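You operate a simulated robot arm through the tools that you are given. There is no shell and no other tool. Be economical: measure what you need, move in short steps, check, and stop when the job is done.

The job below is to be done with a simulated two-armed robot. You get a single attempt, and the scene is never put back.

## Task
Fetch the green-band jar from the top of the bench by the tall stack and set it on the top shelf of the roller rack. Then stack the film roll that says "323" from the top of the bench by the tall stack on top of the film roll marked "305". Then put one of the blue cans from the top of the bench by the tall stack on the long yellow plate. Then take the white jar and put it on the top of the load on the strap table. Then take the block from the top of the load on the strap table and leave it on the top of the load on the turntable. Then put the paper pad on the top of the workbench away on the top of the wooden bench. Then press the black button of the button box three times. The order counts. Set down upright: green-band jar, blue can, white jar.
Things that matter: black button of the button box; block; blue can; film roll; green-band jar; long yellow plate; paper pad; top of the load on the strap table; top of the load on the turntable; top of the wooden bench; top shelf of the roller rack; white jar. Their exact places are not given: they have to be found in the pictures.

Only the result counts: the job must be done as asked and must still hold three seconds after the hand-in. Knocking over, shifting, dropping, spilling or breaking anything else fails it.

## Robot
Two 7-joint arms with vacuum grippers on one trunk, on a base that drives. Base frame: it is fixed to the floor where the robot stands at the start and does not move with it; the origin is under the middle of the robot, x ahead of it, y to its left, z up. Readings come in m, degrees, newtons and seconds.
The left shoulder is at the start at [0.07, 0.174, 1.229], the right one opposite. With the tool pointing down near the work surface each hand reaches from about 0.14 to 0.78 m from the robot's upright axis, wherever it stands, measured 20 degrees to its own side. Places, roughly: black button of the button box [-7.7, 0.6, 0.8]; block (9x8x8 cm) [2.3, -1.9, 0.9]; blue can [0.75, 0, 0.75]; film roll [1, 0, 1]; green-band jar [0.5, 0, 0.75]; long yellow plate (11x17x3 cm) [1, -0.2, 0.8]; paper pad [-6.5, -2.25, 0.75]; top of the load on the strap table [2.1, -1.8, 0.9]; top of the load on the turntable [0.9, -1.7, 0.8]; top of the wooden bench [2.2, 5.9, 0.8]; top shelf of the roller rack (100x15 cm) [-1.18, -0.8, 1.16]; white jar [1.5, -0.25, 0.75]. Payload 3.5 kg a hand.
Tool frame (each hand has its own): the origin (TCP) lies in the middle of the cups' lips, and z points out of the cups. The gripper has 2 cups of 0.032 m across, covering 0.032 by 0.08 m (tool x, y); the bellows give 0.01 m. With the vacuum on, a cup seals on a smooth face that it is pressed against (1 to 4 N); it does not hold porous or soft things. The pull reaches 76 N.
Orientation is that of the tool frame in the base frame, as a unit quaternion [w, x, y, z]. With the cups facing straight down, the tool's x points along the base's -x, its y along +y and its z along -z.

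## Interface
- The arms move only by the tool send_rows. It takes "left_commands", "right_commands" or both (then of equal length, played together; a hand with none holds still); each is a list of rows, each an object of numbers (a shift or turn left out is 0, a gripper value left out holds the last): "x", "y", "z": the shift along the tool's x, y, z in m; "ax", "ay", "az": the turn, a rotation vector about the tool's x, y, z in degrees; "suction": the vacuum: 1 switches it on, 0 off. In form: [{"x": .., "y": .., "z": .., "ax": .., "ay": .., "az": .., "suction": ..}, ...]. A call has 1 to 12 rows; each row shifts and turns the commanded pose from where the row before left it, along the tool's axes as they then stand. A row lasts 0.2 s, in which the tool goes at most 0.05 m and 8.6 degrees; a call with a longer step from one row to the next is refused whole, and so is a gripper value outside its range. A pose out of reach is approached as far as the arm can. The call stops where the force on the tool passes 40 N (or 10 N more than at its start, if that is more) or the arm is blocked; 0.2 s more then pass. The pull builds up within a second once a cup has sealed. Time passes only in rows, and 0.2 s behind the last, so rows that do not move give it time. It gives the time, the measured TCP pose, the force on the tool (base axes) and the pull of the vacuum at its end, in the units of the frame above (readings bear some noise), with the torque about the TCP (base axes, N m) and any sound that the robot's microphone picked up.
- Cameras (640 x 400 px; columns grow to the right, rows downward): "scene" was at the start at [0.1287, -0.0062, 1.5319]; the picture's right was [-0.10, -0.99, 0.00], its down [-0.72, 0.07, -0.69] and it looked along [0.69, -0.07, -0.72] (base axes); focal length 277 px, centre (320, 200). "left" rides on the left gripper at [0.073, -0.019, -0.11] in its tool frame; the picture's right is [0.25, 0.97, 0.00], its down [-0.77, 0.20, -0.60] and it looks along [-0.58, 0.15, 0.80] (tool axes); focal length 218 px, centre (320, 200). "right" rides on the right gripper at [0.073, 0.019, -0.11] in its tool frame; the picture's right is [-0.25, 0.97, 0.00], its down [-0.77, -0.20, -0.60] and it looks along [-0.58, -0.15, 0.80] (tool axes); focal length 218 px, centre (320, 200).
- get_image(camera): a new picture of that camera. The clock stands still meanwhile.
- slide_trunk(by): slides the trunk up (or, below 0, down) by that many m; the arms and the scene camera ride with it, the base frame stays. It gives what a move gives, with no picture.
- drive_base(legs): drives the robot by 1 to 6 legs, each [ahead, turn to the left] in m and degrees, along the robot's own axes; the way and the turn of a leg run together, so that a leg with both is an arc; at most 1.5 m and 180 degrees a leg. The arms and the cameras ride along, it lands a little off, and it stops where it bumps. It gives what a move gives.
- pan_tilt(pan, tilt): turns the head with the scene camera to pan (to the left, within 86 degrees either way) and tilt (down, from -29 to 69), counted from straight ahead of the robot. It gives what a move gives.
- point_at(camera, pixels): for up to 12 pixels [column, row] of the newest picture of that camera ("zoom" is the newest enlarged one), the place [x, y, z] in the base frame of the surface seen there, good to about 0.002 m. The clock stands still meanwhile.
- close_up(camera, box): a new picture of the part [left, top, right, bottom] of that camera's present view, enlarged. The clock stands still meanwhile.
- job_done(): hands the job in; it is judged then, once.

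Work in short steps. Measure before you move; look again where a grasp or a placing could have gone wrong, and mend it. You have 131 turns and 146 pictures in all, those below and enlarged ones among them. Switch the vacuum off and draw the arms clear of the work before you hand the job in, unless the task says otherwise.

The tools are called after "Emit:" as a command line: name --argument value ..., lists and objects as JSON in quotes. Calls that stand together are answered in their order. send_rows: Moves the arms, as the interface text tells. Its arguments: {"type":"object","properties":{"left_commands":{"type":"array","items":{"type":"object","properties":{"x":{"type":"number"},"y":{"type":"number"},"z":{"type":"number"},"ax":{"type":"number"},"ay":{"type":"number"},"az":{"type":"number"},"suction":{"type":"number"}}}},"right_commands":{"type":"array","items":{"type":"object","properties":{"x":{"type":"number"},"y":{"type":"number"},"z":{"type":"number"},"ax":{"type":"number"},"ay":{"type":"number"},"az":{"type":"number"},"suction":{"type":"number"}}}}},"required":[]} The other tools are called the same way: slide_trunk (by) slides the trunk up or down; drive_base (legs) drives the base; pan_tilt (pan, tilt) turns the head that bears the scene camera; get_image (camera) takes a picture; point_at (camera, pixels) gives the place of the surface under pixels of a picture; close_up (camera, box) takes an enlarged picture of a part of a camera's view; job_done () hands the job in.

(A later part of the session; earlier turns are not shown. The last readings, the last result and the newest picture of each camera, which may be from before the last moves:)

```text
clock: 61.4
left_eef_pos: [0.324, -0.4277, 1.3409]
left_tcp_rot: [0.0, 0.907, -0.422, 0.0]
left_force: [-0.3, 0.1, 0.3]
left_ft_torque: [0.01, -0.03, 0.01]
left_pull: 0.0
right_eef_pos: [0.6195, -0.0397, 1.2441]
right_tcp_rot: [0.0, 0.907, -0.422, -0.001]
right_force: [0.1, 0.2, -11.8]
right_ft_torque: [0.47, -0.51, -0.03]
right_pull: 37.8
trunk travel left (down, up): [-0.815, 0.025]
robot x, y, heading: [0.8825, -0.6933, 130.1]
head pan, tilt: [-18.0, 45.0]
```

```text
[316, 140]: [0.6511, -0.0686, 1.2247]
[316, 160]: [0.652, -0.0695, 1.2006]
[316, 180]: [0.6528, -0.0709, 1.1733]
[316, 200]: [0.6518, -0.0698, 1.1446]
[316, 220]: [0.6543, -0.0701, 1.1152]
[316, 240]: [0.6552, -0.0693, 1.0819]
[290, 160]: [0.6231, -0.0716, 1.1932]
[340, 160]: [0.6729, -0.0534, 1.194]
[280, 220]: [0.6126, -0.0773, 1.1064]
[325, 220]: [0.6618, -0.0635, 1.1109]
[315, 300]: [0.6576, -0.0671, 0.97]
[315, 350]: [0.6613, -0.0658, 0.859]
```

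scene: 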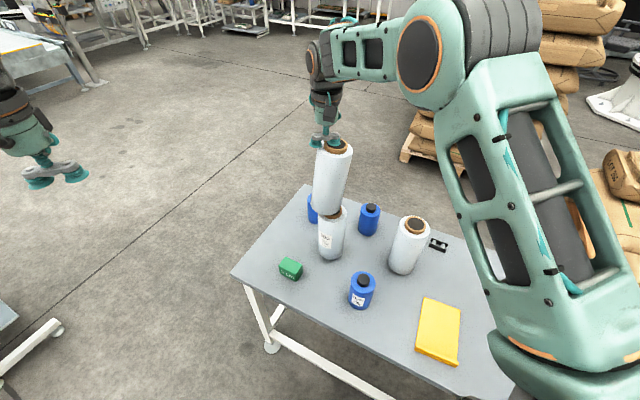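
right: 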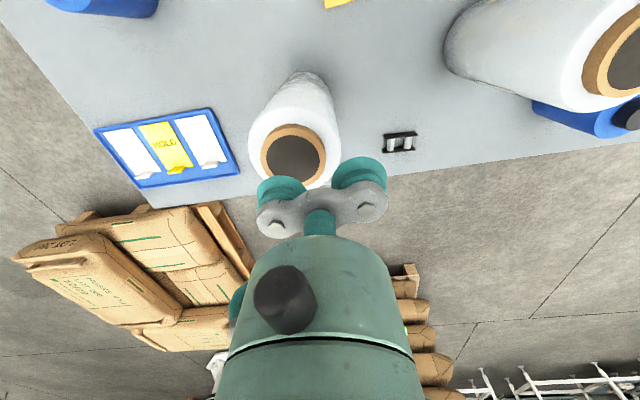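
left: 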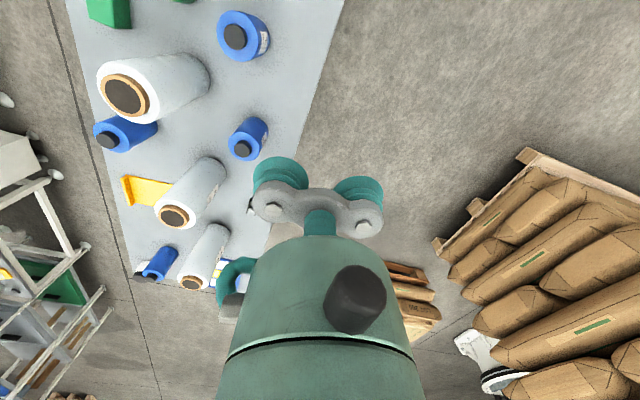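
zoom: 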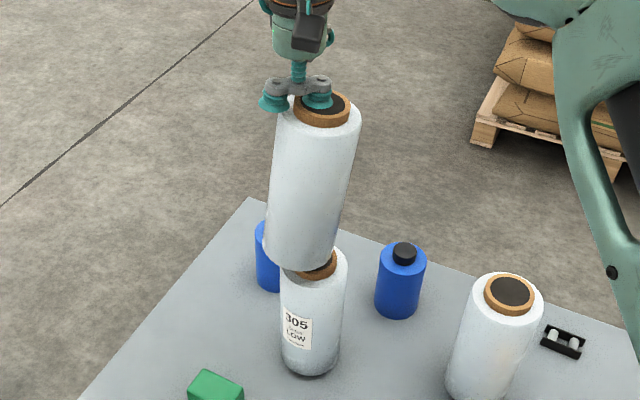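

Circle fits show the roll leaning about 6° with its bottom toward the robot's left. I turn the tool about its x by +5° to right it, lifting 1 cm, and measure again.

Emit:
send_rows --right_commands '[{"z": -0.005}, {"ax": 2.5}, {"ax": 2.5}, {}, {}, {}]'

Emit:
close_up --camera "scene" --box '[270, 120, 400, 270]'

```text
clock: 62.8
left_eef_pos: [0.3231, -0.4266, 1.3413]
left_tcp_rot: [-0.001, 0.906, -0.422, -0.001]
left_force: [-0.5, 0.3, -0.4]
left_ft_torque: [0.01, 0.0, 0.01]
left_pull: 0.0
right_eef_pos: [0.6173, -0.0404, 1.2496]
right_tcp_rot: [-0.04, 0.906, -0.422, 0.017]
right_force: [-0.2, -0.7, -10.6]
right_ft_torque: [0.38, -0.47, 0.01]
right_pull: 37.7
trunk travel left (down, up): [-0.815, 0.025]
robot x, y, heading: [0.8801, -0.6931, 130.1]
head pan, tilt: [-18.0, 45.0]
```

```text
2.67 times, centred on (335, 195) of scene
```

zoom: 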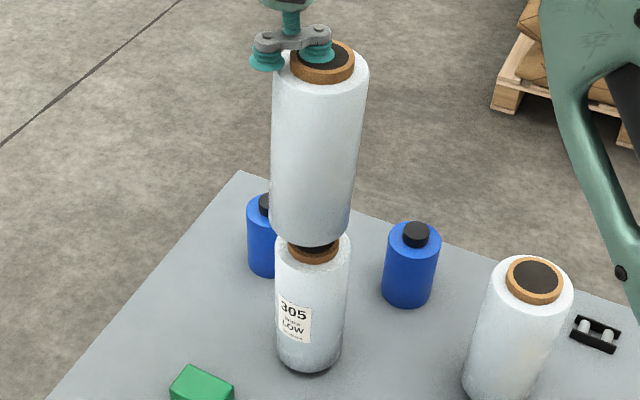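

Now it hangs nearly vertical. I measure face points again.

Emit:
point_at --camera "zoom" --pixels '[[285, 110], [318, 110], [350, 110], [282, 150], [316, 150], [346, 150], [282, 205], [312, 205], [338, 205], [285, 285], [312, 285], [338, 285]]'

```text
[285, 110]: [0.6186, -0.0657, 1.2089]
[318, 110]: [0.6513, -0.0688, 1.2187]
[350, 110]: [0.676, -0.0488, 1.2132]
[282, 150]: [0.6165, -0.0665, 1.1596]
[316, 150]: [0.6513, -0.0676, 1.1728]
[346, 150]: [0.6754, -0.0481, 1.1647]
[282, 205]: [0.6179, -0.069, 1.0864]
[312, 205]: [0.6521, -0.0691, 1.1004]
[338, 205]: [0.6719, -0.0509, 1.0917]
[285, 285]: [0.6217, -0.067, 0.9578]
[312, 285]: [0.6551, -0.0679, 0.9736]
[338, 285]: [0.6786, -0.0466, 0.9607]
```

Axis is now within ~2° and 6 mm of 305's axis. I add 1.5° and 3 mm, then lower slowly until contact.

Emit:
send_rows --right_commands '[{"ax": 1.5, "x": 0.003}, {}, {"z": 0.008}, {"z": 0.005}, {"z": 0.004}, {"z": 0.002}, {"z": 0.002}, {}]'

Emit:
close_up --camera "scene" --box '[270, 120, 400, 270]'

```text
clock: 64.6
left_eef_pos: [0.3231, -0.4276, 1.3403]
left_tcp_rot: [-0.001, 0.906, -0.423, -0.001]
left_force: [0.1, -0.3, 0.6]
left_ft_torque: [-0.01, -0.04, 0.01]
left_pull: 0.1
right_eef_pos: [0.6208, -0.0418, 1.2298]
right_tcp_rot: [-0.052, 0.905, -0.422, 0.023]
right_force: [0.4, 0.4, -11.2]
right_ft_torque: [0.41, -0.4, 0.01]
right_pull: 38.1
trunk travel left (down, up): [-0.815, 0.025]
robot x, y, heading: [0.8854, -0.6926, 130.0]
head pan, tilt: [-18.0, 45.0]
```

```text
2.67 times, centred on (335, 195) of scene
```

zoom: 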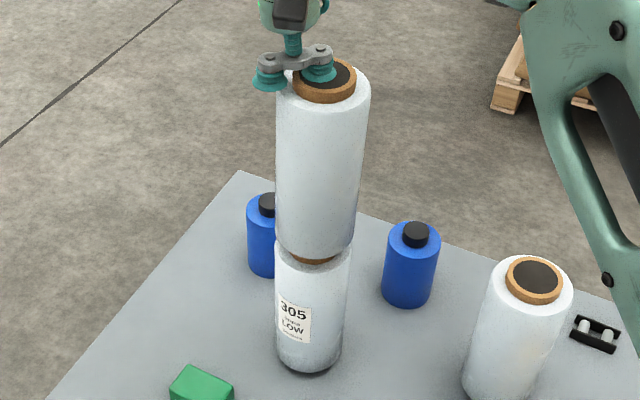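

Aligned and not yet touching (-11.2 N). I lower in 2 mm steps.

Emit:
send_rows --right_commands '[{"z": 0.002}, {"z": 0.002}, {"z": 0.002}, {"z": 0.001}, {}]'

```text
clock: 65.8
left_eef_pos: [0.326, -0.431, 1.3446]
left_tcp_rot: [-0.002, 0.906, -0.423, -0.001]
left_force: [0.1, 0.3, 0.4]
left_ft_torque: [0.01, -0.01, 0.02]
left_pull: 0.1
right_eef_pos: [0.6223, -0.0431, 1.2281]
right_tcp_rot: [-0.054, 0.905, -0.422, 0.021]
right_force: [-3.3, 0.9, 25.9]
right_ft_torque: [0.75, -0.78, 0.04]
right_pull: 37.8
trunk travel left (down, up): [-0.815, 0.025]
robot x, y, heading: [0.8848, -0.6949, 129.9]
head pan, tilt: [-18.0, 45.0]
```

Contact with 26 N, a bit firm; I raise 3 mm to ease it and look.

Emit:
send_rows --right_commands '[{"z": -0.002}, {"z": -0.001}, {}]'

Emit:
close_up --camera "scene" --box '[270, 120, 400, 270]'

Emit:
point_at --camera "zoom" --pixels '[[290, 130], [318, 130], [355, 130], [288, 220], [316, 220], [345, 220], [285, 285], [312, 285], [338, 285]]'

```text
clock: 66.6
left_eef_pos: [0.3247, -0.429, 1.3413]
left_tcp_rot: [-0.001, 0.906, -0.423, -0.001]
left_force: [-0.7, 0.1, 0.2]
left_ft_torque: [0.03, -0.01, -0.04]
left_pull: 0.0
right_eef_pos: [0.6232, -0.0433, 1.2258]
right_tcp_rot: [-0.052, 0.905, -0.421, 0.023]
right_force: [-2.6, -0.6, 6.0]
right_ft_torque: [0.45, -0.43, 0.04]
right_pull: 37.5
trunk travel left (down, up): [-0.815, 0.025]
robot x, y, heading: [0.8895, -0.6948, 129.9]
head pan, tilt: [-18.0, 45.0]
```

```text
2.67 times, centred on (335, 195) of scene
```

zoom: 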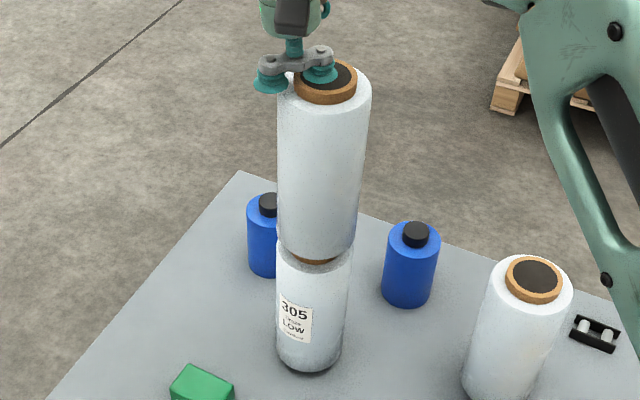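

```text
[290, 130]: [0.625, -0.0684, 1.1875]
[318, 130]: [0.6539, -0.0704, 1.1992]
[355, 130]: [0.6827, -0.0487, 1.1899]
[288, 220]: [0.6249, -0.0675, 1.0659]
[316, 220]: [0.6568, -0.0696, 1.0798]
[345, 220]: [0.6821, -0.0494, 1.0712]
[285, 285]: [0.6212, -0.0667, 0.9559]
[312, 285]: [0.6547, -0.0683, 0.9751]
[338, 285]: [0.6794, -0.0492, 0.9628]
```

The roll stands vertical, axes within 3 mm. I release and lift away, righting the tool.

Emit:
send_rows --right_commands '[{"suction": 0}, {}, {}, {}, {"z": -0.005}, {"z": -0.015}, {"z": -0.04}, {"z": -0.04}, {"ax": -3.3}, {"ax": -3.2}, {}]'

Emit:
get_image --camera "scene"

```text
clock: 69.0
left_eef_pos: [0.3244, -0.4291, 1.3411]
left_tcp_rot: [-0.001, 0.907, -0.422, -0.002]
left_force: [-0.2, -0.5, -0.6]
left_ft_torque: [0.0, -0.01, 0.04]
left_pull: 0.2
right_eef_pos: [0.6144, -0.0509, 1.3275]
right_tcp_rot: [-0.001, 0.906, -0.423, -0.001]
right_force: [-0.4, -0.4, 0.5]
right_ft_torque: [0.01, 0.02, -0.02]
right_pull: 0.0
trunk travel left (down, up): [-0.815, 0.025]
robot x, y, heading: [0.8884, -0.69, 130.0]
head pan, tilt: [-18.0, 45.0]
```

```text
107 pictures are left
```

scene: 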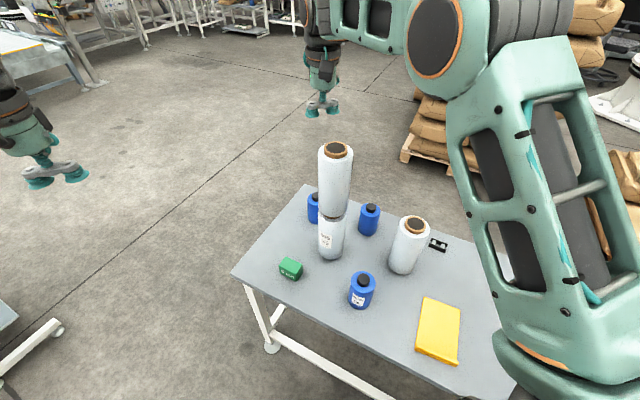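

The stack stands. Next the blue can at (362,290): I measure its cap and the plate.

Emit:
close_up --camera "scene" --box '[340, 268, 385, 298]'

Emit:
point_at --camera "zoom" --pixels '[[320, 170], [300, 170], [340, 170], [250, 170], [390, 170], [320, 140], [320, 200], [320, 260], [230, 170], [320, 190]]'

Emit:
point_at --camera "scene" --pixels '[[426, 300], [460, 308], [418, 348], [457, 362], [440, 330], [430, 310], [436, 350]]'

```text
13.33 times, centred on (362, 283) of scene
```

zoom: 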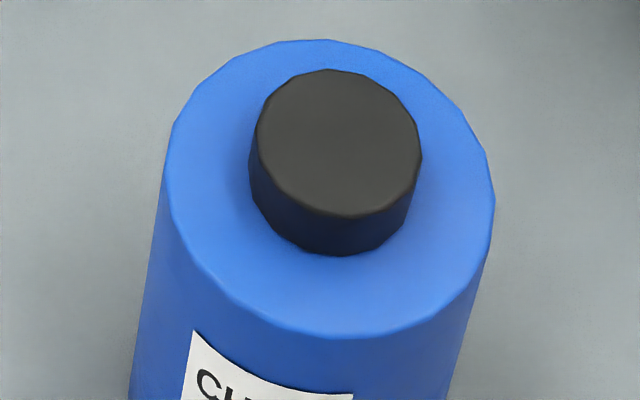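

```text
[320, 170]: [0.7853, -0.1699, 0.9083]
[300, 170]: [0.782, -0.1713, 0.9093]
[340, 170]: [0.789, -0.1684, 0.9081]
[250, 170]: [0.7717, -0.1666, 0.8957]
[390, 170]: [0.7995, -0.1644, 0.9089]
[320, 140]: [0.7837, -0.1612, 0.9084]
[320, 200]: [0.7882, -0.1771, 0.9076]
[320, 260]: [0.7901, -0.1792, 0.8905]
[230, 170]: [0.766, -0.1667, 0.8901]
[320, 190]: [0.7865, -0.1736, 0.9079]
```

```text
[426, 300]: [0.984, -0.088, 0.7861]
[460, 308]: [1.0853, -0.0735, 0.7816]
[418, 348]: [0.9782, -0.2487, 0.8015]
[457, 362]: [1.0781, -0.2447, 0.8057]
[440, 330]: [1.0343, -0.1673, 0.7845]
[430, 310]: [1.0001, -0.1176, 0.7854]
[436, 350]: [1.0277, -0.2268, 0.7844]
```

The cap is 32 mm wide, centred near (0.787,-0.160,0.908). I bring the right hand over it at a safe height, then down to z≈0.96 and look.

Emit:
send_rows --right_commands '[{"x": 0.049, "y": -0.009}, {"x": 0.049, "y": -0.009}, {"x": 0.049, "y": -0.01}, {"x": 0.0475, "y": -0.01}, {}, {"z": 0.05}, {"z": 0.05}, {"z": 0.05}, {"z": 0.05}, {"z": 0.05}, {"z": 0.05}, {"z": 0.05}]'

Emit:
get_image --camera "right"

Emit:
get_image --camera "scene"

```text
clock: 71.6
left_eef_pos: [0.3231, -0.4259, 1.343]
left_tcp_rot: [0.0, 0.906, -0.422, -0.001]
left_force: [0.6, -0.2, -0.6]
left_ft_torque: [-0.01, -0.03, 0.0]
left_pull: 0.1
right_eef_pos: [0.7661, -0.1707, 0.974]
right_tcp_rot: [-0.001, 0.906, -0.423, -0.001]
right_force: [-0.3, -0.1, 0.6]
right_ft_torque: [-0.01, -0.01, 0.0]
right_pull: 0.1
trunk travel left (down, up): [-0.815, 0.025]
robot x, y, heading: [0.8868, -0.6943, 130.3]
head pan, tilt: [-18.0, 45.0]
```

```text
105 pictures are left
```

right: 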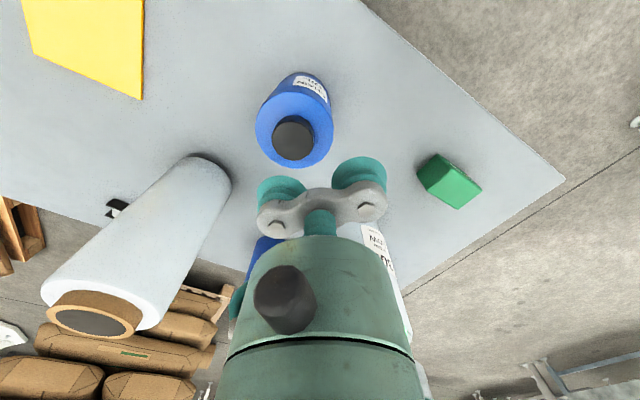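

```text
104 pictures are left
```

scene: 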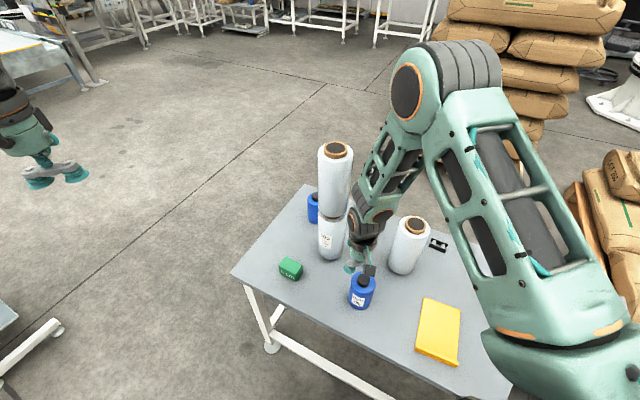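

I measure the cap with the nearby right camera for a finer centre.

Emit:
close_up --camera "right" --box '[262, 108, 322, 168]'

Emit:
point_at --camera "zoom" --pixels '[[320, 220], [280, 220], [360, 220], [320, 190], [320, 250]]'

```text
6.67 times, centred on (292, 138) of right
```

zoom: 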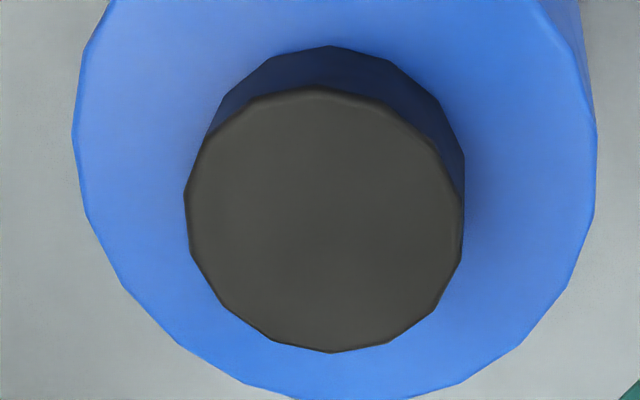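

```text
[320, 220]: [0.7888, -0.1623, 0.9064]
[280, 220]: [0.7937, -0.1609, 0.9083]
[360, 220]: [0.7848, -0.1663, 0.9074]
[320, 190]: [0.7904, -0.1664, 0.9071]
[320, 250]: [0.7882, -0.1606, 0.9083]
```

Cap centre ≈(0.788,-0.162), 36 mm wide. I shift to centre the outer cup and lower to 2 cm above.

Emit:
send_rows --right_commands '[{"x": 0.006, "y": 0.0015}, {"z": 0.03}, {"z": 0.02}, {}, {}]'

Emit:
send_rows --right_commands '[{}]'

Emit:
close_up --camera "right" --box '[240, 90, 400, 230]'

```text
clock: 72.8
left_eef_pos: [0.3236, -0.4271, 1.3419]
left_tcp_rot: [-0.001, 0.906, -0.423, -0.002]
left_force: [0.4, -0.3, 0.0]
left_ft_torque: [-0.03, 0.0, -0.02]
left_pull: 0.3
right_eef_pos: [0.7689, -0.1785, 0.9249]
right_tcp_rot: [-0.001, 0.906, -0.423, -0.001]
right_force: [-0.1, 0.1, -0.3]
right_ft_torque: [0.0, -0.03, 0.0]
right_pull: 0.0
trunk travel left (down, up): [-0.815, 0.025]
robot x, y, heading: [0.8833, -0.6938, 130.2]
head pan, tilt: [-18.0, 45.0]
```

```text
clock: 73.2
left_eef_pos: [0.3245, -0.429, 1.3428]
left_tcp_rot: [0.0, 0.906, -0.423, -0.001]
left_force: [0.0, -0.2, -0.2]
left_ft_torque: [0.01, 0.0, -0.01]
left_pull: 0.2
right_eef_pos: [0.7688, -0.1775, 0.9264]
right_tcp_rot: [-0.001, 0.906, -0.423, -0.002]
right_force: [-0.6, -0.4, 0.2]
right_ft_torque: [0.0, -0.04, 0.02]
right_pull: 0.2
trunk travel left (down, up): [-0.815, 0.025]
robot x, y, heading: [0.8844, -0.6917, 129.7]
head pan, tilt: [-18.0, 45.0]
```

```text
2.86 times, centred on (320, 160) of right
```

zoom: 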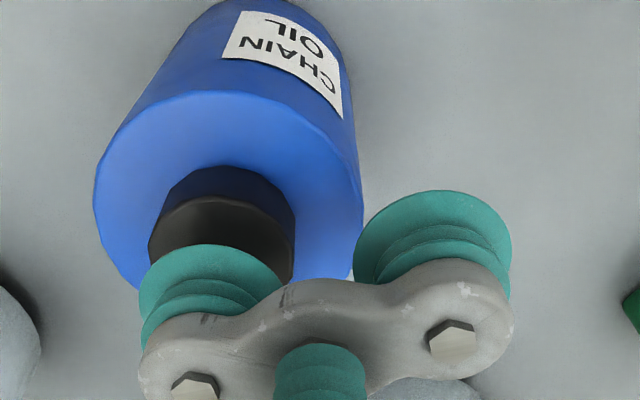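

Centred as read (0.7688,-0.178). I lower with vacuum on.

Emit:
send_rows --right_commands '[{"z": 0.012, "suction": 1}, {"z": 0.005}, {"z": 0.003}, {"z": 0.002}, {}, {}, {}]'

```text
clock: 74.8
left_eef_pos: [0.3226, -0.4309, 1.3418]
left_tcp_rot: [-0.002, 0.906, -0.423, -0.001]
left_force: [-0.6, 0.0, 0.0]
left_ft_torque: [-0.02, 0.0, -0.02]
left_pull: 0.0
right_eef_pos: [0.7693, -0.1798, 0.9048]
right_tcp_rot: [-0.002, 0.906, -0.423, -0.002]
right_force: [-8.4, 3.1, 22.4]
right_ft_torque: [0.79, -0.77, 0.11]
right_pull: 37.4
trunk travel left (down, up): [-0.815, 0.025]
robot x, y, heading: [0.8865, -0.6948, 129.7]
head pan, tilt: [-18.0, 45.0]
```

Sealed at 37 N. I lift 12 cm and turn the base 40° right toward the plate.

Emit:
send_rows --right_commands '[{"z": -0.005}, {"z": -0.015}, {"z": -0.03}, {"z": -0.04}, {"z": -0.03}, {}, {}]'

Emit:
drive_base --legs '[[0, -20], [0, -20]]'

Emit:
pan_tilt --pan -8 --tilt 55

Emit:
get_image --camera "scene"

```text
clock: 76.4
left_eef_pos: [0.3244, -0.4264, 1.3407]
left_tcp_rot: [-0.001, 0.906, -0.422, -0.001]
left_force: [0.5, 0.0, 0.8]
left_ft_torque: [0.02, 0.01, 0.02]
left_pull: 0.1
right_eef_pos: [0.7691, -0.1787, 1.0246]
right_tcp_rot: [0.0, 0.906, -0.423, -0.001]
right_force: [-1.1, 0.3, -4.2]
right_ft_torque: [0.51, -0.58, 0.01]
right_pull: 37.7
trunk travel left (down, up): [-0.815, 0.025]
robot x, y, heading: [0.8863, -0.6967, 129.7]
head pan, tilt: [-18.0, 45.0]
```

```text
clock: 79.0
left_eef_pos: [0.624, -0.1291, 1.3425]
left_tcp_rot: [-0.002, 0.708, -0.706, -0.001]
left_force: [0.8, 0.1, -0.3]
left_ft_torque: [0.0, 0.0, -0.03]
left_pull: 0.1
right_eef_pos: [1.1263, -0.2261, 1.0247]
right_tcp_rot: [0.001, -0.707, 0.708, 0.001]
right_force: [0.1, -0.3, -4.7]
right_ft_torque: [0.01, -0.8, 0.0]
right_pull: 37.9
trunk travel left (down, up): [-0.815, 0.025]
robot x, y, heading: [0.8864, -0.6923, 89.9]
head pan, tilt: [-18.0, 45.0]
```

```text
clock: 79.7
left_eef_pos: [0.6254, -0.1307, 1.3415]
left_tcp_rot: [0.001, -0.707, 0.707, 0.002]
left_force: [0.4, -0.6, -0.4]
left_ft_torque: [-0.01, -0.01, 0.0]
left_pull: 0.1
right_eef_pos: [1.1267, -0.2256, 1.0251]
right_tcp_rot: [-0.001, 0.707, -0.707, -0.001]
right_force: [0.4, 0.2, -4.7]
right_ft_torque: [0.0, -0.79, -0.02]
right_pull: 37.2
trunk travel left (down, up): [-0.815, 0.025]
robot x, y, heading: [0.8856, -0.6941, 89.9]
head pan, tilt: [-8.0, 55.0]
```

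```text
101 pictures are left
```

scene: 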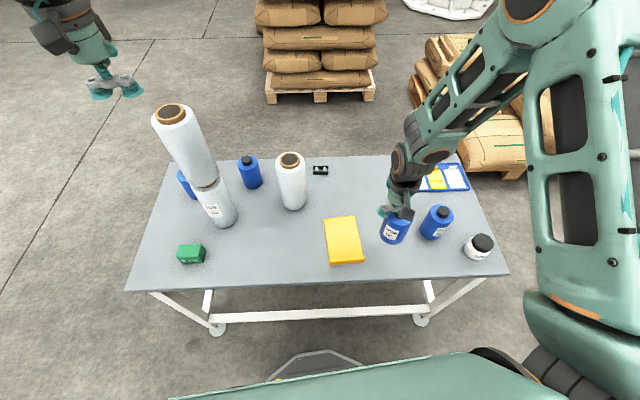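

The can is held near (395,228). I check the plate's flat area and the can's lean.

Emit:
close_up --camera "scene" --box '[310, 190, 430, 275]'

Emit:
point_at --camera "zoom" --pixels '[[85, 160], [235, 140], [100, 330], [275, 320], [170, 230], [410, 190], [450, 200], [490, 205], [405, 235], [440, 240], [475, 245]]'

```text
4.71 times, centred on (370, 232) of scene
```

zoom: 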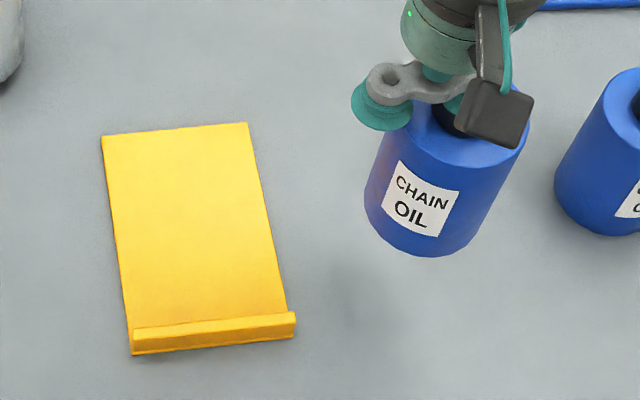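

```text
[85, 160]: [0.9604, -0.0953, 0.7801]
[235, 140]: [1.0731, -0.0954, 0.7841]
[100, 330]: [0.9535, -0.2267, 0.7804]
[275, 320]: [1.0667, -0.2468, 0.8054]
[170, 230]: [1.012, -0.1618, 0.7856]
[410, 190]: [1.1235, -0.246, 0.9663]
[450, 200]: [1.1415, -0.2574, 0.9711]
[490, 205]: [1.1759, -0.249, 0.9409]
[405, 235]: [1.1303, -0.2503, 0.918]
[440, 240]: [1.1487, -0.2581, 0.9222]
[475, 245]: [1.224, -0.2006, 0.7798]
```

The can hangs upright at ≈(1.150,-0.226); the plate's flat middle is (1.03,-0.155,0.7855). I carry it there and lower to 1.5 cm above.

Emit:
send_rows --right_commands '[{"x": -0.018, "y": 0.03}, {"x": -0.018, "y": 0.03}, {"x": -0.018, "y": 0.03}, {"x": -0.017, "y": 0.03}, {}, {"z": 0.04}, {"z": 0.035}, {"z": 0.02}, {}]'

Emit:
close_up --camera "scene" --box '[280, 170, 420, 275]'

```text
clock: 81.7
left_eef_pos: [0.6264, -0.1298, 1.3414]
left_tcp_rot: [0.001, -0.707, 0.707, 0.001]
left_force: [-0.4, -0.2, 0.1]
left_ft_torque: [0.01, -0.01, 0.01]
left_pull: 0.0
right_eef_pos: [1.0087, -0.1556, 0.9279]
right_tcp_rot: [0.002, -0.707, 0.707, 0.001]
right_force: [0.4, 0.2, -3.9]
right_ft_torque: [0.0, -0.77, 0.0]
right_pull: 37.2
trunk travel left (down, up): [-0.815, 0.025]
robot x, y, heading: [0.8842, -0.6933, 90.1]
head pan, tilt: [-8.0, 55.0]
```

```text
3.81 times, centred on (350, 222) of scene
```

zoom: 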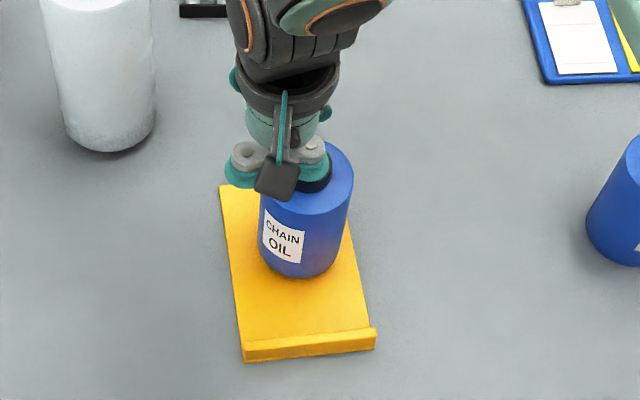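

The can is over the plate's middle. I lower until contact.

Emit:
send_rows --right_commands '[{"z": 0.008}, {"z": 0.004}, {"z": 0.002}, {"z": 0.001}, {}]'

```text
clock: 82.9
left_eef_pos: [0.6265, -0.1295, 1.3431]
left_tcp_rot: [-0.002, 0.707, -0.707, -0.002]
left_force: [0.5, 1.0, -0.1]
left_ft_torque: [-0.01, 0.04, -0.01]
left_pull: 0.0
right_eef_pos: [1.0076, -0.1548, 0.9138]
right_tcp_rot: [0.001, -0.707, 0.707, 0.001]
right_force: [0.1, 0.4, -4.9]
right_ft_torque: [0.02, -0.75, 0.0]
right_pull: 37.7
trunk travel left (down, up): [-0.815, 0.025]
robot x, y, heading: [0.8834, -0.6992, 90.1]
head pan, tilt: [-8.0, 55.0]
```

Still hanging (-4.9 N). I go down a few more millimetres.

Emit:
send_rows --right_commands '[{"z": 0.0015}, {"z": 0.0015}, {}]'

```text
clock: 83.7
left_eef_pos: [0.6267, -0.1313, 1.3426]
left_tcp_rot: [-0.001, 0.707, -0.707, -0.001]
left_force: [0.1, 0.0, -0.2]
left_ft_torque: [-0.04, 0.01, 0.03]
left_pull: 0.1
right_eef_pos: [1.007, -0.1542, 0.912]
right_tcp_rot: [0.002, -0.706, 0.708, 0.002]
right_force: [1.9, 2.9, 14.3]
right_ft_torque: [-0.18, -1.18, 0.09]
right_pull: 37.8
trunk travel left (down, up): [-0.815, 0.025]
robot x, y, heading: [0.8816, -0.691, 89.8]
head pan, tilt: [-8.0, 55.0]
```

The can is down (+14 N). I release, lift and look.

Emit:
send_rows --right_commands '[{"z": -0.001, "suction": 0}, {}, {}, {}, {"z": -0.01}, {"z": -0.04}, {"z": -0.05}, {"z": -0.05}, {"z": -0.05}, {"z": -0.05}]'

Emit:
get_image --camera "scene"

```text
clock: 85.9
left_eef_pos: [0.6257, -0.132, 1.3429]
left_tcp_rot: [-0.002, 0.708, -0.707, -0.002]
left_force: [0.2, -0.4, -0.4]
left_ft_torque: [0.03, 0.03, -0.01]
left_pull: 0.0
right_eef_pos: [1.0074, -0.1573, 1.1655]
right_tcp_rot: [-0.001, 0.708, -0.706, -0.002]
right_force: [0.1, 0.6, 0.2]
right_ft_torque: [0.03, -0.01, 0.0]
right_pull: 0.1
trunk travel left (down, up): [-0.815, 0.025]
robot x, y, heading: [0.8839, -0.6947, 90.0]
head pan, tilt: [-8.0, 55.0]
```

```text
98 pictures are left
```

scene: 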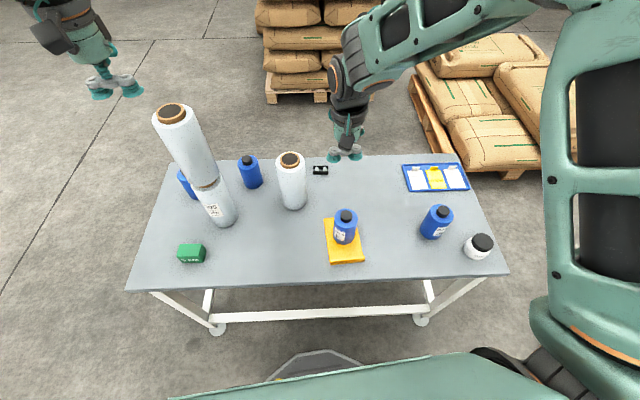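

The can stands on the plate. Next the white jar at (482,246): I turn 32° right to face it and measure its lid.

Emit:
drive_base --legs '[[0, -32]]'

Emit:
pan_tilt --pan -5 --tilt 50

Emit:
get_image --camera "scene"

```text
clock: 87.8
left_eef_pos: [0.959, -0.0775, 1.3411]
left_tcp_rot: [0.002, -0.488, 0.873, 0.0]
left_force: [-0.4, -0.8, -0.3]
left_ft_torque: [0.03, -0.02, -0.03]
left_pull: 0.0
right_eef_pos: [1.2714, -0.2993, 1.1648]
right_tcp_rot: [0.002, -0.488, 0.873, 0.001]
right_force: [-0.4, 0.6, -0.2]
right_ft_torque: [-0.04, 0.02, -0.02]
right_pull: 0.1
trunk travel left (down, up): [-0.815, 0.025]
robot x, y, heading: [0.8856, -0.6937, 58.5]
head pan, tilt: [-8.0, 55.0]
```

```text
clock: 88.5
left_eef_pos: [0.959, -0.0785, 1.3413]
left_tcp_rot: [0.002, -0.488, 0.873, 0.0]
left_force: [0.5, 0.7, -0.3]
left_ft_torque: [0.01, 0.01, 0.02]
left_pull: 0.1
right_eef_pos: [1.2715, -0.2983, 1.1644]
right_tcp_rot: [0.002, -0.488, 0.873, 0.001]
right_force: [-0.2, 0.1, 0.2]
right_ft_torque: [0.01, 0.02, -0.02]
right_pull: 0.0
trunk travel left (down, up): [-0.815, 0.025]
robot x, y, heading: [0.8845, -0.6933, 58.2]
head pan, tilt: [-5.0, 50.0]
```

```text
97 pictures are left
```

scene: 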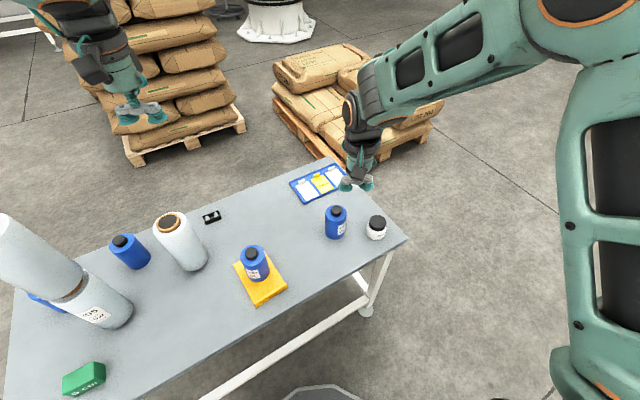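

I measure the jar's lid at (377,222).

Emit:
close_up --camera "scene" --box '[352, 205, 402, 245]'

Emit:
point_at --camera "zoom" --pixels '[[320, 180], [270, 180], [370, 180], [320, 140], [320, 210], [320, 160]]'

```text
10.00 times, centred on (377, 225) of scene
```

zoom: 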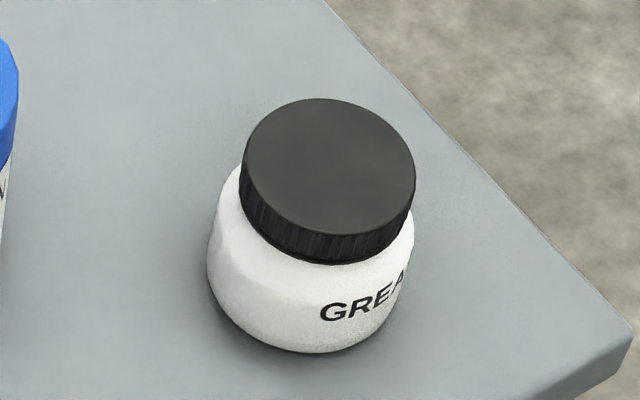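

```text
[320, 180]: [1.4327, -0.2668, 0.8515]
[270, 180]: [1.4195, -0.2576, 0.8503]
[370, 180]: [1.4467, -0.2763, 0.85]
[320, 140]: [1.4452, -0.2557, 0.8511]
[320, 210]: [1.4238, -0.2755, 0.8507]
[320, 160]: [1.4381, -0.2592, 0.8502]
```

Lid centre ≈(1.439,-0.2635,0.851). I move the right hand so its inner (+y) cup covers it, staying 7 cm above.

Emit:
send_rows --right_commands '[{"x": -0.0294, "y": -0.037}, {"x": -0.0294, "y": -0.037}, {"x": -0.0294, "y": -0.037}, {"x": -0.0294, "y": -0.037}, {"z": 0.05}, {"z": 0.05}, {"z": 0.05}, {"z": 0.05}, {"z": 0.04}, {}, {}]'

Emit:
get_image --camera "right"

```text
clock: 90.9
left_eef_pos: [0.9593, -0.0767, 1.3415]
left_tcp_rot: [0.002, -0.488, 0.873, -0.001]
left_force: [0.4, 0.1, -0.1]
left_ft_torque: [-0.01, -0.02, 0.0]
left_pull: 0.1
right_eef_pos: [1.4576, -0.2751, 0.9256]
right_tcp_rot: [0.002, -0.488, 0.873, 0.001]
right_force: [-0.1, -1.1, -0.2]
right_ft_torque: [0.01, -0.04, 0.01]
right_pull: 0.0
trunk travel left (down, up): [-0.815, 0.025]
robot x, y, heading: [0.8862, -0.6931, 58.5]
head pan, tilt: [-5.0, 50.0]
```

```text
95 pictures are left
```

right: 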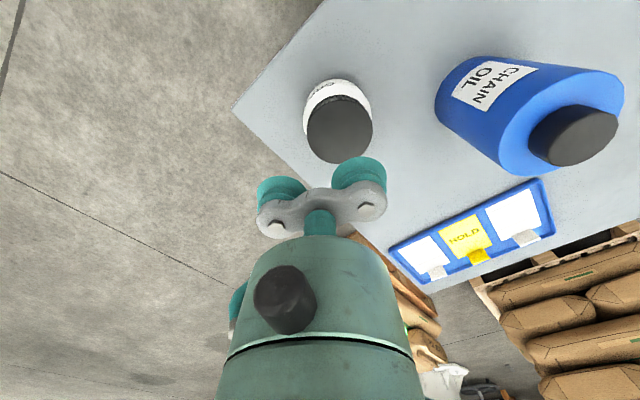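

The hand is at (1.4576,-0.275,0.926), well placed. I lower with the vacuum on.

Emit:
send_rows --right_commands '[{"z": 0.04, "suction": 1}, {"z": 0.022}, {"z": 0.008}, {"z": 0.004}, {"z": 0.002}, {}, {}, {}]'

```text
clock: 92.7
left_eef_pos: [0.9577, -0.0777, 1.3426]
left_tcp_rot: [0.002, -0.489, 0.872, 0.001]
left_force: [-0.5, 0.2, 0.2]
left_ft_torque: [-0.01, 0.04, 0.04]
left_pull: 0.0
right_eef_pos: [1.4593, -0.2754, 0.8504]
right_tcp_rot: [0.002, -0.488, 0.873, 0.0]
right_force: [1.6, 2.7, 6.2]
right_ft_torque: [0.47, 0.8, -0.11]
right_pull: 37.6
trunk travel left (down, up): [-0.815, 0.025]
robot x, y, heading: [0.8849, -0.6942, 58.7]
head pan, tilt: [-5.0, 50.0]
```

Sealed. I lift 40 cm and draw the hand back a little.

Emit:
send_rows --right_commands '[{"z": -0.01}, {"z": -0.03}, {"z": -0.04}, {"z": -0.05}, {"z": -0.05}, {"z": -0.05}, {"z": -0.05}, {"z": -0.05}, {"z": -0.05}, {"z": -0.05}, {"x": 0.04, "y": 0.02}, {"x": 0.04, "y": 0.02}]'

Emit:
drive_base --legs '[[0, -50], [0, -40]]'

Emit:
pan_tilt --pan 0 --tilt 35

Emit:
get_image --camera "scene"

```text
clock: 95.3
left_eef_pos: [0.9564, -0.0799, 1.3428]
left_tcp_rot: [0.003, -0.488, 0.873, 0.0]
left_force: [0.1, -0.7, 0.2]
left_ft_torque: [0.03, 0.0, -0.04]
left_pull: 0.1
right_eef_pos: [1.3798, -0.3253, 1.2811]
right_tcp_rot: [0.003, -0.487, 0.873, 0.001]
right_force: [0.0, -0.3, -2.6]
right_ft_torque: [0.34, 0.51, 0.02]
right_pull: 38.0
trunk travel left (down, up): [-0.815, 0.025]
robot x, y, heading: [0.8847, -0.6903, 58.5]
head pan, tilt: [-5.0, 50.0]
```

```text
clock: 99.8
left_eef_pos: [1.502, -0.758, 1.3401]
left_tcp_rot: [0.002, 0.264, 0.964, -0.001]
left_force: [-0.2, -0.1, 0.4]
left_ft_torque: [-0.06, -0.03, 0.0]
left_pull: 0.0
right_eef_pos: [1.2632, -1.185, 1.2797]
right_tcp_rot: [0.001, 0.265, 0.964, 0.0]
right_force: [-0.3, -0.8, -2.8]
right_ft_torque: [0.53, -0.32, -0.02]
right_pull: 38.0
trunk travel left (down, up): [-0.815, 0.025]
robot x, y, heading: [0.8859, -0.6921, -30.8]
head pan, tilt: [-5.0, 50.0]
```

```text
clock: 100.5
left_eef_pos: [1.5018, -0.7588, 1.3422]
left_tcp_rot: [0.003, 0.265, 0.964, -0.001]
left_force: [0.5, 0.2, 0.5]
left_ft_torque: [0.0, 0.0, -0.01]
left_pull: 0.0
right_eef_pos: [1.2617, -1.1868, 1.2781]
right_tcp_rot: [0.002, 0.265, 0.964, -0.001]
right_force: [0.3, -0.2, -2.1]
right_ft_torque: [0.53, -0.29, -0.02]
right_pull: 38.4
trunk travel left (down, up): [-0.815, 0.025]
robot x, y, heading: [0.8807, -0.6935, -30.8]
head pan, tilt: [0.0, 35.0]
```

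```text
94 pictures are left
```

scene: 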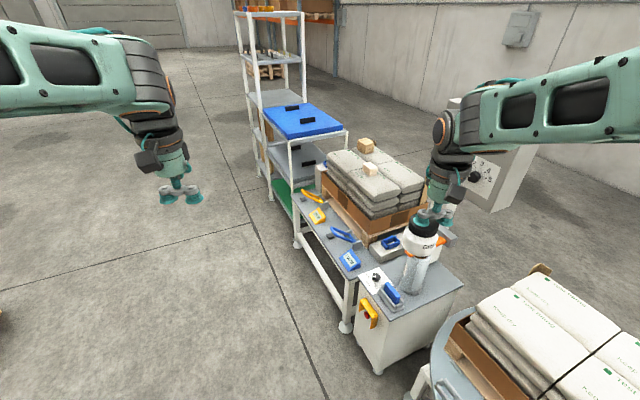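

The strap table's load (grey bags) is at (380,175) with two wooden blocks on it. I enlarge and measure, including the tall tool near the held jar.

Emit:
close_up --camera "scene" --box '[290, 120, 470, 240]'

Emit:
point_at --camera "scene" --pixels '[[366, 143], [370, 167], [345, 170], [385, 187], [345, 157], [398, 170], [385, 160], [410, 185], [440, 238], [408, 285], [300, 125], [345, 330]]'

```text
3.33 times, centred on (380, 180) of scene
```

zoom: 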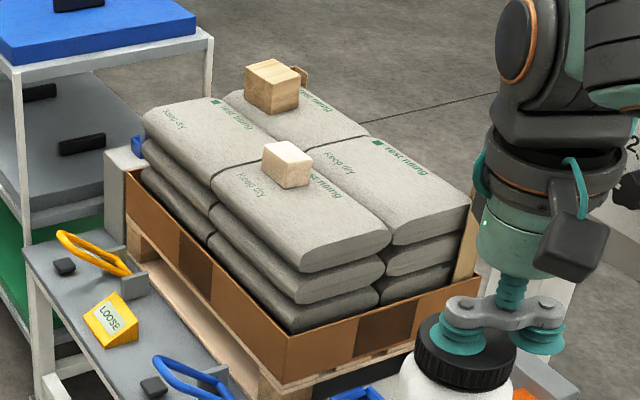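

```text
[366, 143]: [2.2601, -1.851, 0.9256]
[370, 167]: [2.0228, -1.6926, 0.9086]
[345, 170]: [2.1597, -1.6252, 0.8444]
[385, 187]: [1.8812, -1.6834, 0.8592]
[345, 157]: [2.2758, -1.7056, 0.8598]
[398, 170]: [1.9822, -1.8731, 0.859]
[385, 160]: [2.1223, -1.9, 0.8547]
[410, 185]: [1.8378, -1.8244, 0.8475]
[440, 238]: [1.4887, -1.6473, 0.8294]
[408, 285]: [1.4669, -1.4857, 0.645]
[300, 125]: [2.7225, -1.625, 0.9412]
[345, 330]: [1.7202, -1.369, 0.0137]
```

The block is the bigger one at (366,145); a smaller pale one lies at (370,167) and must stay. I measure the front edge of the table where the robot must stand.

Emit:
point_at --camera "scene" --pixels '[[296, 200], [320, 235], [350, 282], [296, 245], [270, 180], [295, 140], [262, 115], [404, 174], [396, 178], [360, 318], [415, 395], [330, 262]]'

Emit:
close_up --camera "scene" --box '[340, 130, 400, 170]'

```text
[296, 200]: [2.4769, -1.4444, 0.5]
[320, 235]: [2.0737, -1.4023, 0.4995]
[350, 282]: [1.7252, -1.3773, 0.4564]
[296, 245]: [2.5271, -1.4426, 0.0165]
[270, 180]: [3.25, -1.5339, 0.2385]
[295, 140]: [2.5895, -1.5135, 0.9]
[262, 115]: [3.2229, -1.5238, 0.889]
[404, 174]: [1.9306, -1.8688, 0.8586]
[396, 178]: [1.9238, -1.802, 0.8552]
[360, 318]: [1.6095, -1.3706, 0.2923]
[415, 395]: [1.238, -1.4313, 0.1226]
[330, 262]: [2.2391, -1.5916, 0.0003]
```

```text
10.00 times, centred on (370, 150) of scene
```

zoom: 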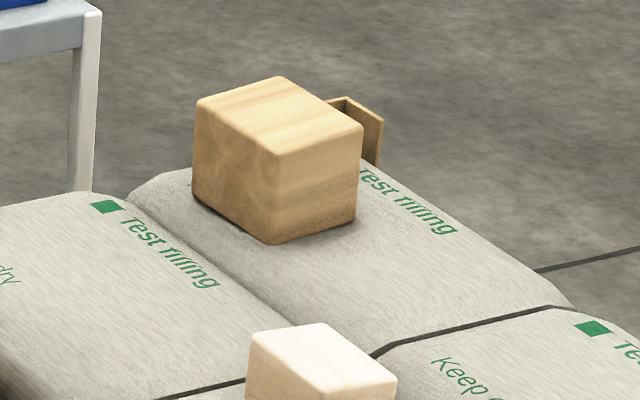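

The front edge runs at y≈-1.37…-1.44, floor before it free. I drive to about (2.1,-1.1) and face the load.

Emit:
drive_base --legs '[[0, 12.3], [1.28, 0], [0, -71]]'

Emit:
pan_tilt --pan 0 --tilt 50

Emit:
get_image --camera "scene"

```text
clock: 110.9
left_eef_pos: [2.3664, -1.6593, 1.3414]
left_tcp_rot: [0.0, 0.707, 0.707, -0.001]
left_force: [0.3, -0.4, 1.2]
left_ft_torque: [0.01, 0.0, 0.02]
left_pull: 0.0
right_eef_pos: [1.8767, -1.6734, 1.2782]
right_tcp_rot: [0.002, 0.706, 0.708, -0.001]
right_force: [-0.3, 0.6, -2.4]
right_ft_torque: [0.0, -0.62, 0.02]
right_pull: 37.8
trunk travel left (down, up): [-0.815, 0.025]
robot x, y, heading: [2.1042, -1.0959, -89.8]
head pan, tilt: [0.0, 35.0]
```

```text
clock: 111.7
left_eef_pos: [2.3659, -1.659, 1.3419]
left_tcp_rot: [0.001, 0.706, 0.708, -0.001]
left_force: [-0.6, 0.0, 0.8]
left_ft_torque: [0.01, 0.0, 0.02]
left_pull: 0.1
right_eef_pos: [1.8769, -1.6732, 1.2793]
right_tcp_rot: [0.0, 0.707, 0.707, 0.0]
right_force: [-0.2, -1.1, -3.2]
right_ft_torque: [-0.02, -0.62, -0.02]
right_pull: 37.9
trunk travel left (down, up): [-0.815, 0.025]
robot x, y, heading: [2.1048, -1.0934, -89.8]
head pan, tilt: [0.0, 50.0]
```

```text
91 pictures are left
```

scene: 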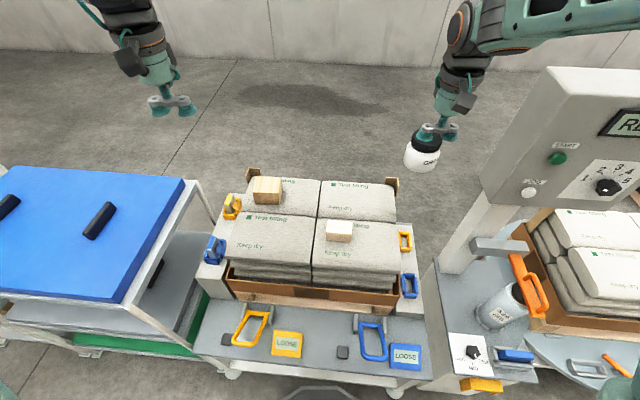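

The load's four bags show: far-right (355,200) and near-left (270,240) are free. I measure surface points and the control panel at the right.

Emit:
point_at --camera "scene" --pixels '[[270, 240], [285, 230], [255, 230], [290, 250], [250, 250], [268, 186], [340, 228], [355, 200], [500, 100], [485, 200], [545, 75], [267, 195]]'

Emit:
close_up --camera "scene" --box '[220, 165, 420, 290]'

```text
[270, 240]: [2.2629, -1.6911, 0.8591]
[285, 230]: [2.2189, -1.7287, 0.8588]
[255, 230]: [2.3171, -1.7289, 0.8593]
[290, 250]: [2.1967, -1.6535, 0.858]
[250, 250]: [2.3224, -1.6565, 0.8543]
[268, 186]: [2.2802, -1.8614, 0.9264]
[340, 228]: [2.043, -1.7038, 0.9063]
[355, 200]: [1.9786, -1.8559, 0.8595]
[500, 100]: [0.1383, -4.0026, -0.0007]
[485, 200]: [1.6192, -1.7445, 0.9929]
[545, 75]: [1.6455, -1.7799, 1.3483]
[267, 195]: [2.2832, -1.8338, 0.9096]
```

```text
3.20 times, centred on (320, 228) of scene
```

zoom: 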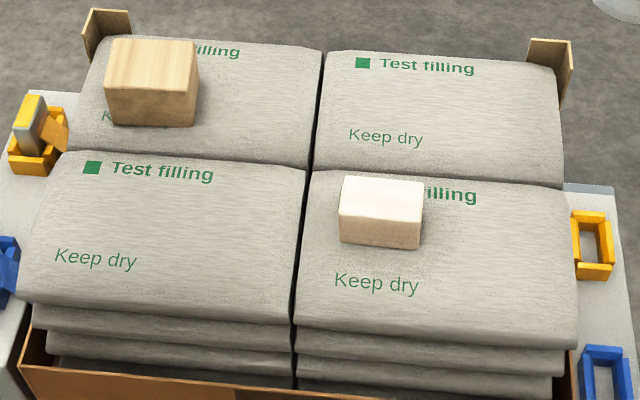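

Big block at (2.28,-1.86), top 0.9265; near-left bag is flat (0.859) about (2.24,-1.69). Turning the base 30° left swings the held jar (bottom 1.21) nearly over that spot.

Emit:
drive_base --legs '[[0, 30]]'

Emit:
pan_tilt --pan -20 --tilt 50

Emit:
get_image --camera "scene"

```text
clock: 113.5
left_eef_pos: [2.6147, -1.4513, 1.3417]
left_tcp_rot: [0.001, 0.495, 0.869, 0.0]
left_force: [-0.4, -0.2, -1.0]
left_ft_torque: [0.0, 0.0, -0.02]
left_pull: 0.0
right_eef_pos: [2.1995, -1.711, 1.2787]
right_tcp_rot: [0.001, 0.495, 0.869, -0.001]
right_force: [0.8, 0.2, -3.2]
right_ft_torque: [0.32, -0.54, 0.02]
right_pull: 38.2
trunk travel left (down, up): [-0.815, 0.025]
robot x, y, heading: [2.1082, -1.0954, -59.5]
head pan, tilt: [0.0, 50.0]
```

```text
clock: 114.4
left_eef_pos: [2.6159, -1.4496, 1.3418]
left_tcp_rot: [0.001, 0.496, 0.869, -0.001]
left_force: [0.4, 0.3, -0.4]
left_ft_torque: [0.0, 0.0, 0.03]
left_pull: 0.1
right_eef_pos: [2.2016, -1.709, 1.2795]
right_tcp_rot: [0.001, 0.495, 0.869, 0.0]
right_force: [0.1, 0.4, -2.2]
right_ft_torque: [0.3, -0.52, -0.01]
right_pull: 37.9
trunk travel left (down, up): [-0.815, 0.025]
robot x, y, heading: [2.1032, -1.0954, -59.4]
head pan, tilt: [-20.0, 50.0]
```

```text
89 pictures are left
```

scene: 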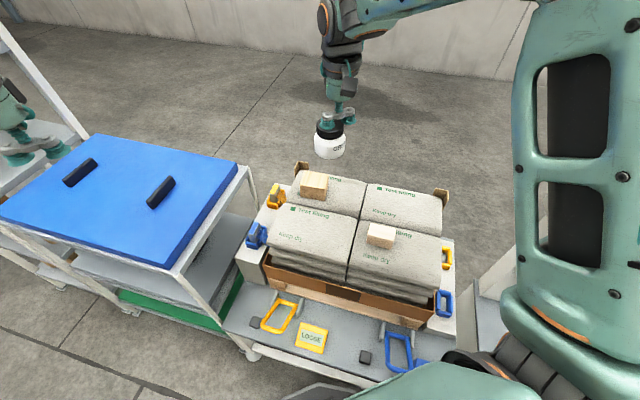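

Jar is over (2.222,-1.697). I shift 2 cm left and lower to 2 cm above the bag.

Emit:
send_rows --right_commands '[{"y": 0.0216}, {"z": 0.05}, {"z": 0.05}, {"z": 0.05}, {"z": 0.05}, {"z": 0.05}, {"z": 0.05}, {"z": 0.03}, {}]'

Emit:
close_up --camera "scene" --box '[250, 150, 460, 290]'

```text
clock: 116.4
left_eef_pos: [2.6155, -1.4502, 1.3408]
left_tcp_rot: [0.002, 0.496, 0.868, -0.002]
left_force: [0.3, -0.2, 0.1]
left_ft_torque: [-0.01, 0.0, 0.03]
left_pull: 0.0
right_eef_pos: [2.2197, -1.6981, 0.9491]
right_tcp_rot: [0.001, 0.495, 0.869, 0.0]
right_force: [-0.2, -0.3, -3.2]
right_ft_torque: [0.28, -0.53, 0.02]
right_pull: 37.6
trunk travel left (down, up): [-0.815, 0.025]
robot x, y, heading: [2.1062, -1.0961, -59.1]
head pan, tilt: [-20.0, 50.0]
```

```text
2.86 times, centred on (355, 220) of scene
```

zoom: 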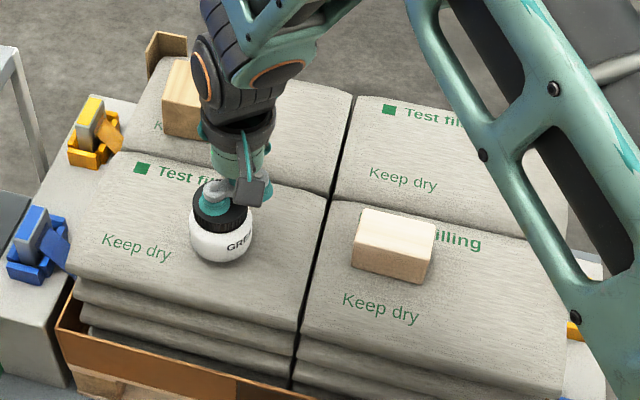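

Good place. I lower slowly to contact.

Emit:
send_rows --right_commands '[{"z": 0.01}, {"z": 0.005}, {"z": 0.003}, {"z": 0.002}, {"z": 0.001}, {}]'

```text
clock: 117.8
left_eef_pos: [2.6152, -1.4503, 1.3412]
left_tcp_rot: [0.001, 0.495, 0.869, -0.002]
left_force: [-0.2, -0.1, 0.1]
left_ft_torque: [0.01, 0.0, 0.02]
left_pull: 0.0
right_eef_pos: [2.2201, -1.6995, 0.9286]
right_tcp_rot: [0.001, 0.496, 0.868, -0.001]
right_force: [-0.1, -0.2, -2.6]
right_ft_torque: [0.31, -0.52, 0.0]
right_pull: 38.6
trunk travel left (down, up): [-0.815, 0.025]
robot x, y, heading: [2.104, -1.0945, -59.2]
head pan, tilt: [-20.0, 50.0]
```

No contact yet (-2.6 N). Two more small steps.

Emit:
send_rows --right_commands '[{"z": 0.0015}, {"z": 0.0015}, {}]'

```text
clock: 118.6
left_eef_pos: [2.6139, -1.4478, 1.3431]
left_tcp_rot: [0.002, 0.495, 0.869, -0.002]
left_force: [-0.2, -0.1, -0.1]
left_ft_torque: [0.03, 0.02, -0.01]
left_pull: 0.1
right_eef_pos: [2.2188, -1.6973, 0.9265]
right_tcp_rot: [0.002, 0.497, 0.868, -0.001]
right_force: [-4.9, 1.4, 18.3]
right_ft_torque: [0.12, -0.93, -0.03]
right_pull: 38.0
trunk travel left (down, up): [-0.815, 0.025]
robot x, y, heading: [2.1024, -1.0944, -59.3]
head pan, tilt: [-20.0, 50.0]
```

Contact (+18 N). I ease by 1 mm, release and lift.

Emit:
send_rows --right_commands '[{"z": -0.001, "suction": 0}, {}, {}, {}, {"z": -0.01}, {"z": -0.04}, {"z": -0.05}, {"z": -0.05}, {"z": -0.05}]'

Emit:
close_up --camera "scene" --box '[250, 150, 460, 290]'

```text
clock: 120.6
left_eef_pos: [2.6151, -1.4488, 1.3429]
left_tcp_rot: [0.002, 0.495, 0.869, -0.003]
left_force: [-0.4, 0.3, 0.3]
left_ft_torque: [0.0, 0.0, -0.01]
left_pull: 0.1
right_eef_pos: [2.2166, -1.6987, 1.126]
right_tcp_rot: [0.001, 0.495, 0.869, -0.001]
right_force: [0.2, 0.5, 0.2]
right_ft_torque: [0.01, 0.0, -0.04]
right_pull: 0.1
trunk travel left (down, up): [-0.815, 0.025]
robot x, y, heading: [2.1058, -1.099, -59.6]
head pan, tilt: [-20.0, 50.0]
```

```text
2.86 times, centred on (355, 220) of scene
```

zoom: 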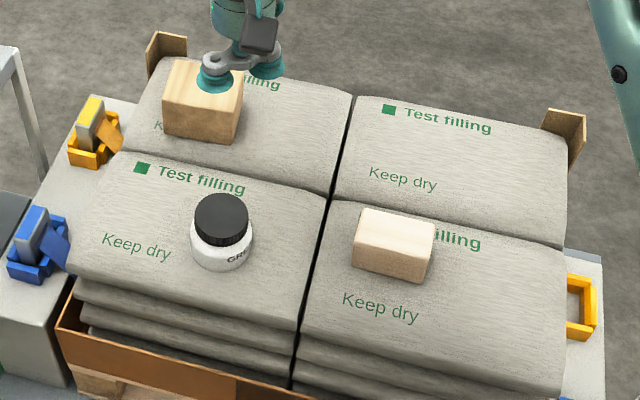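

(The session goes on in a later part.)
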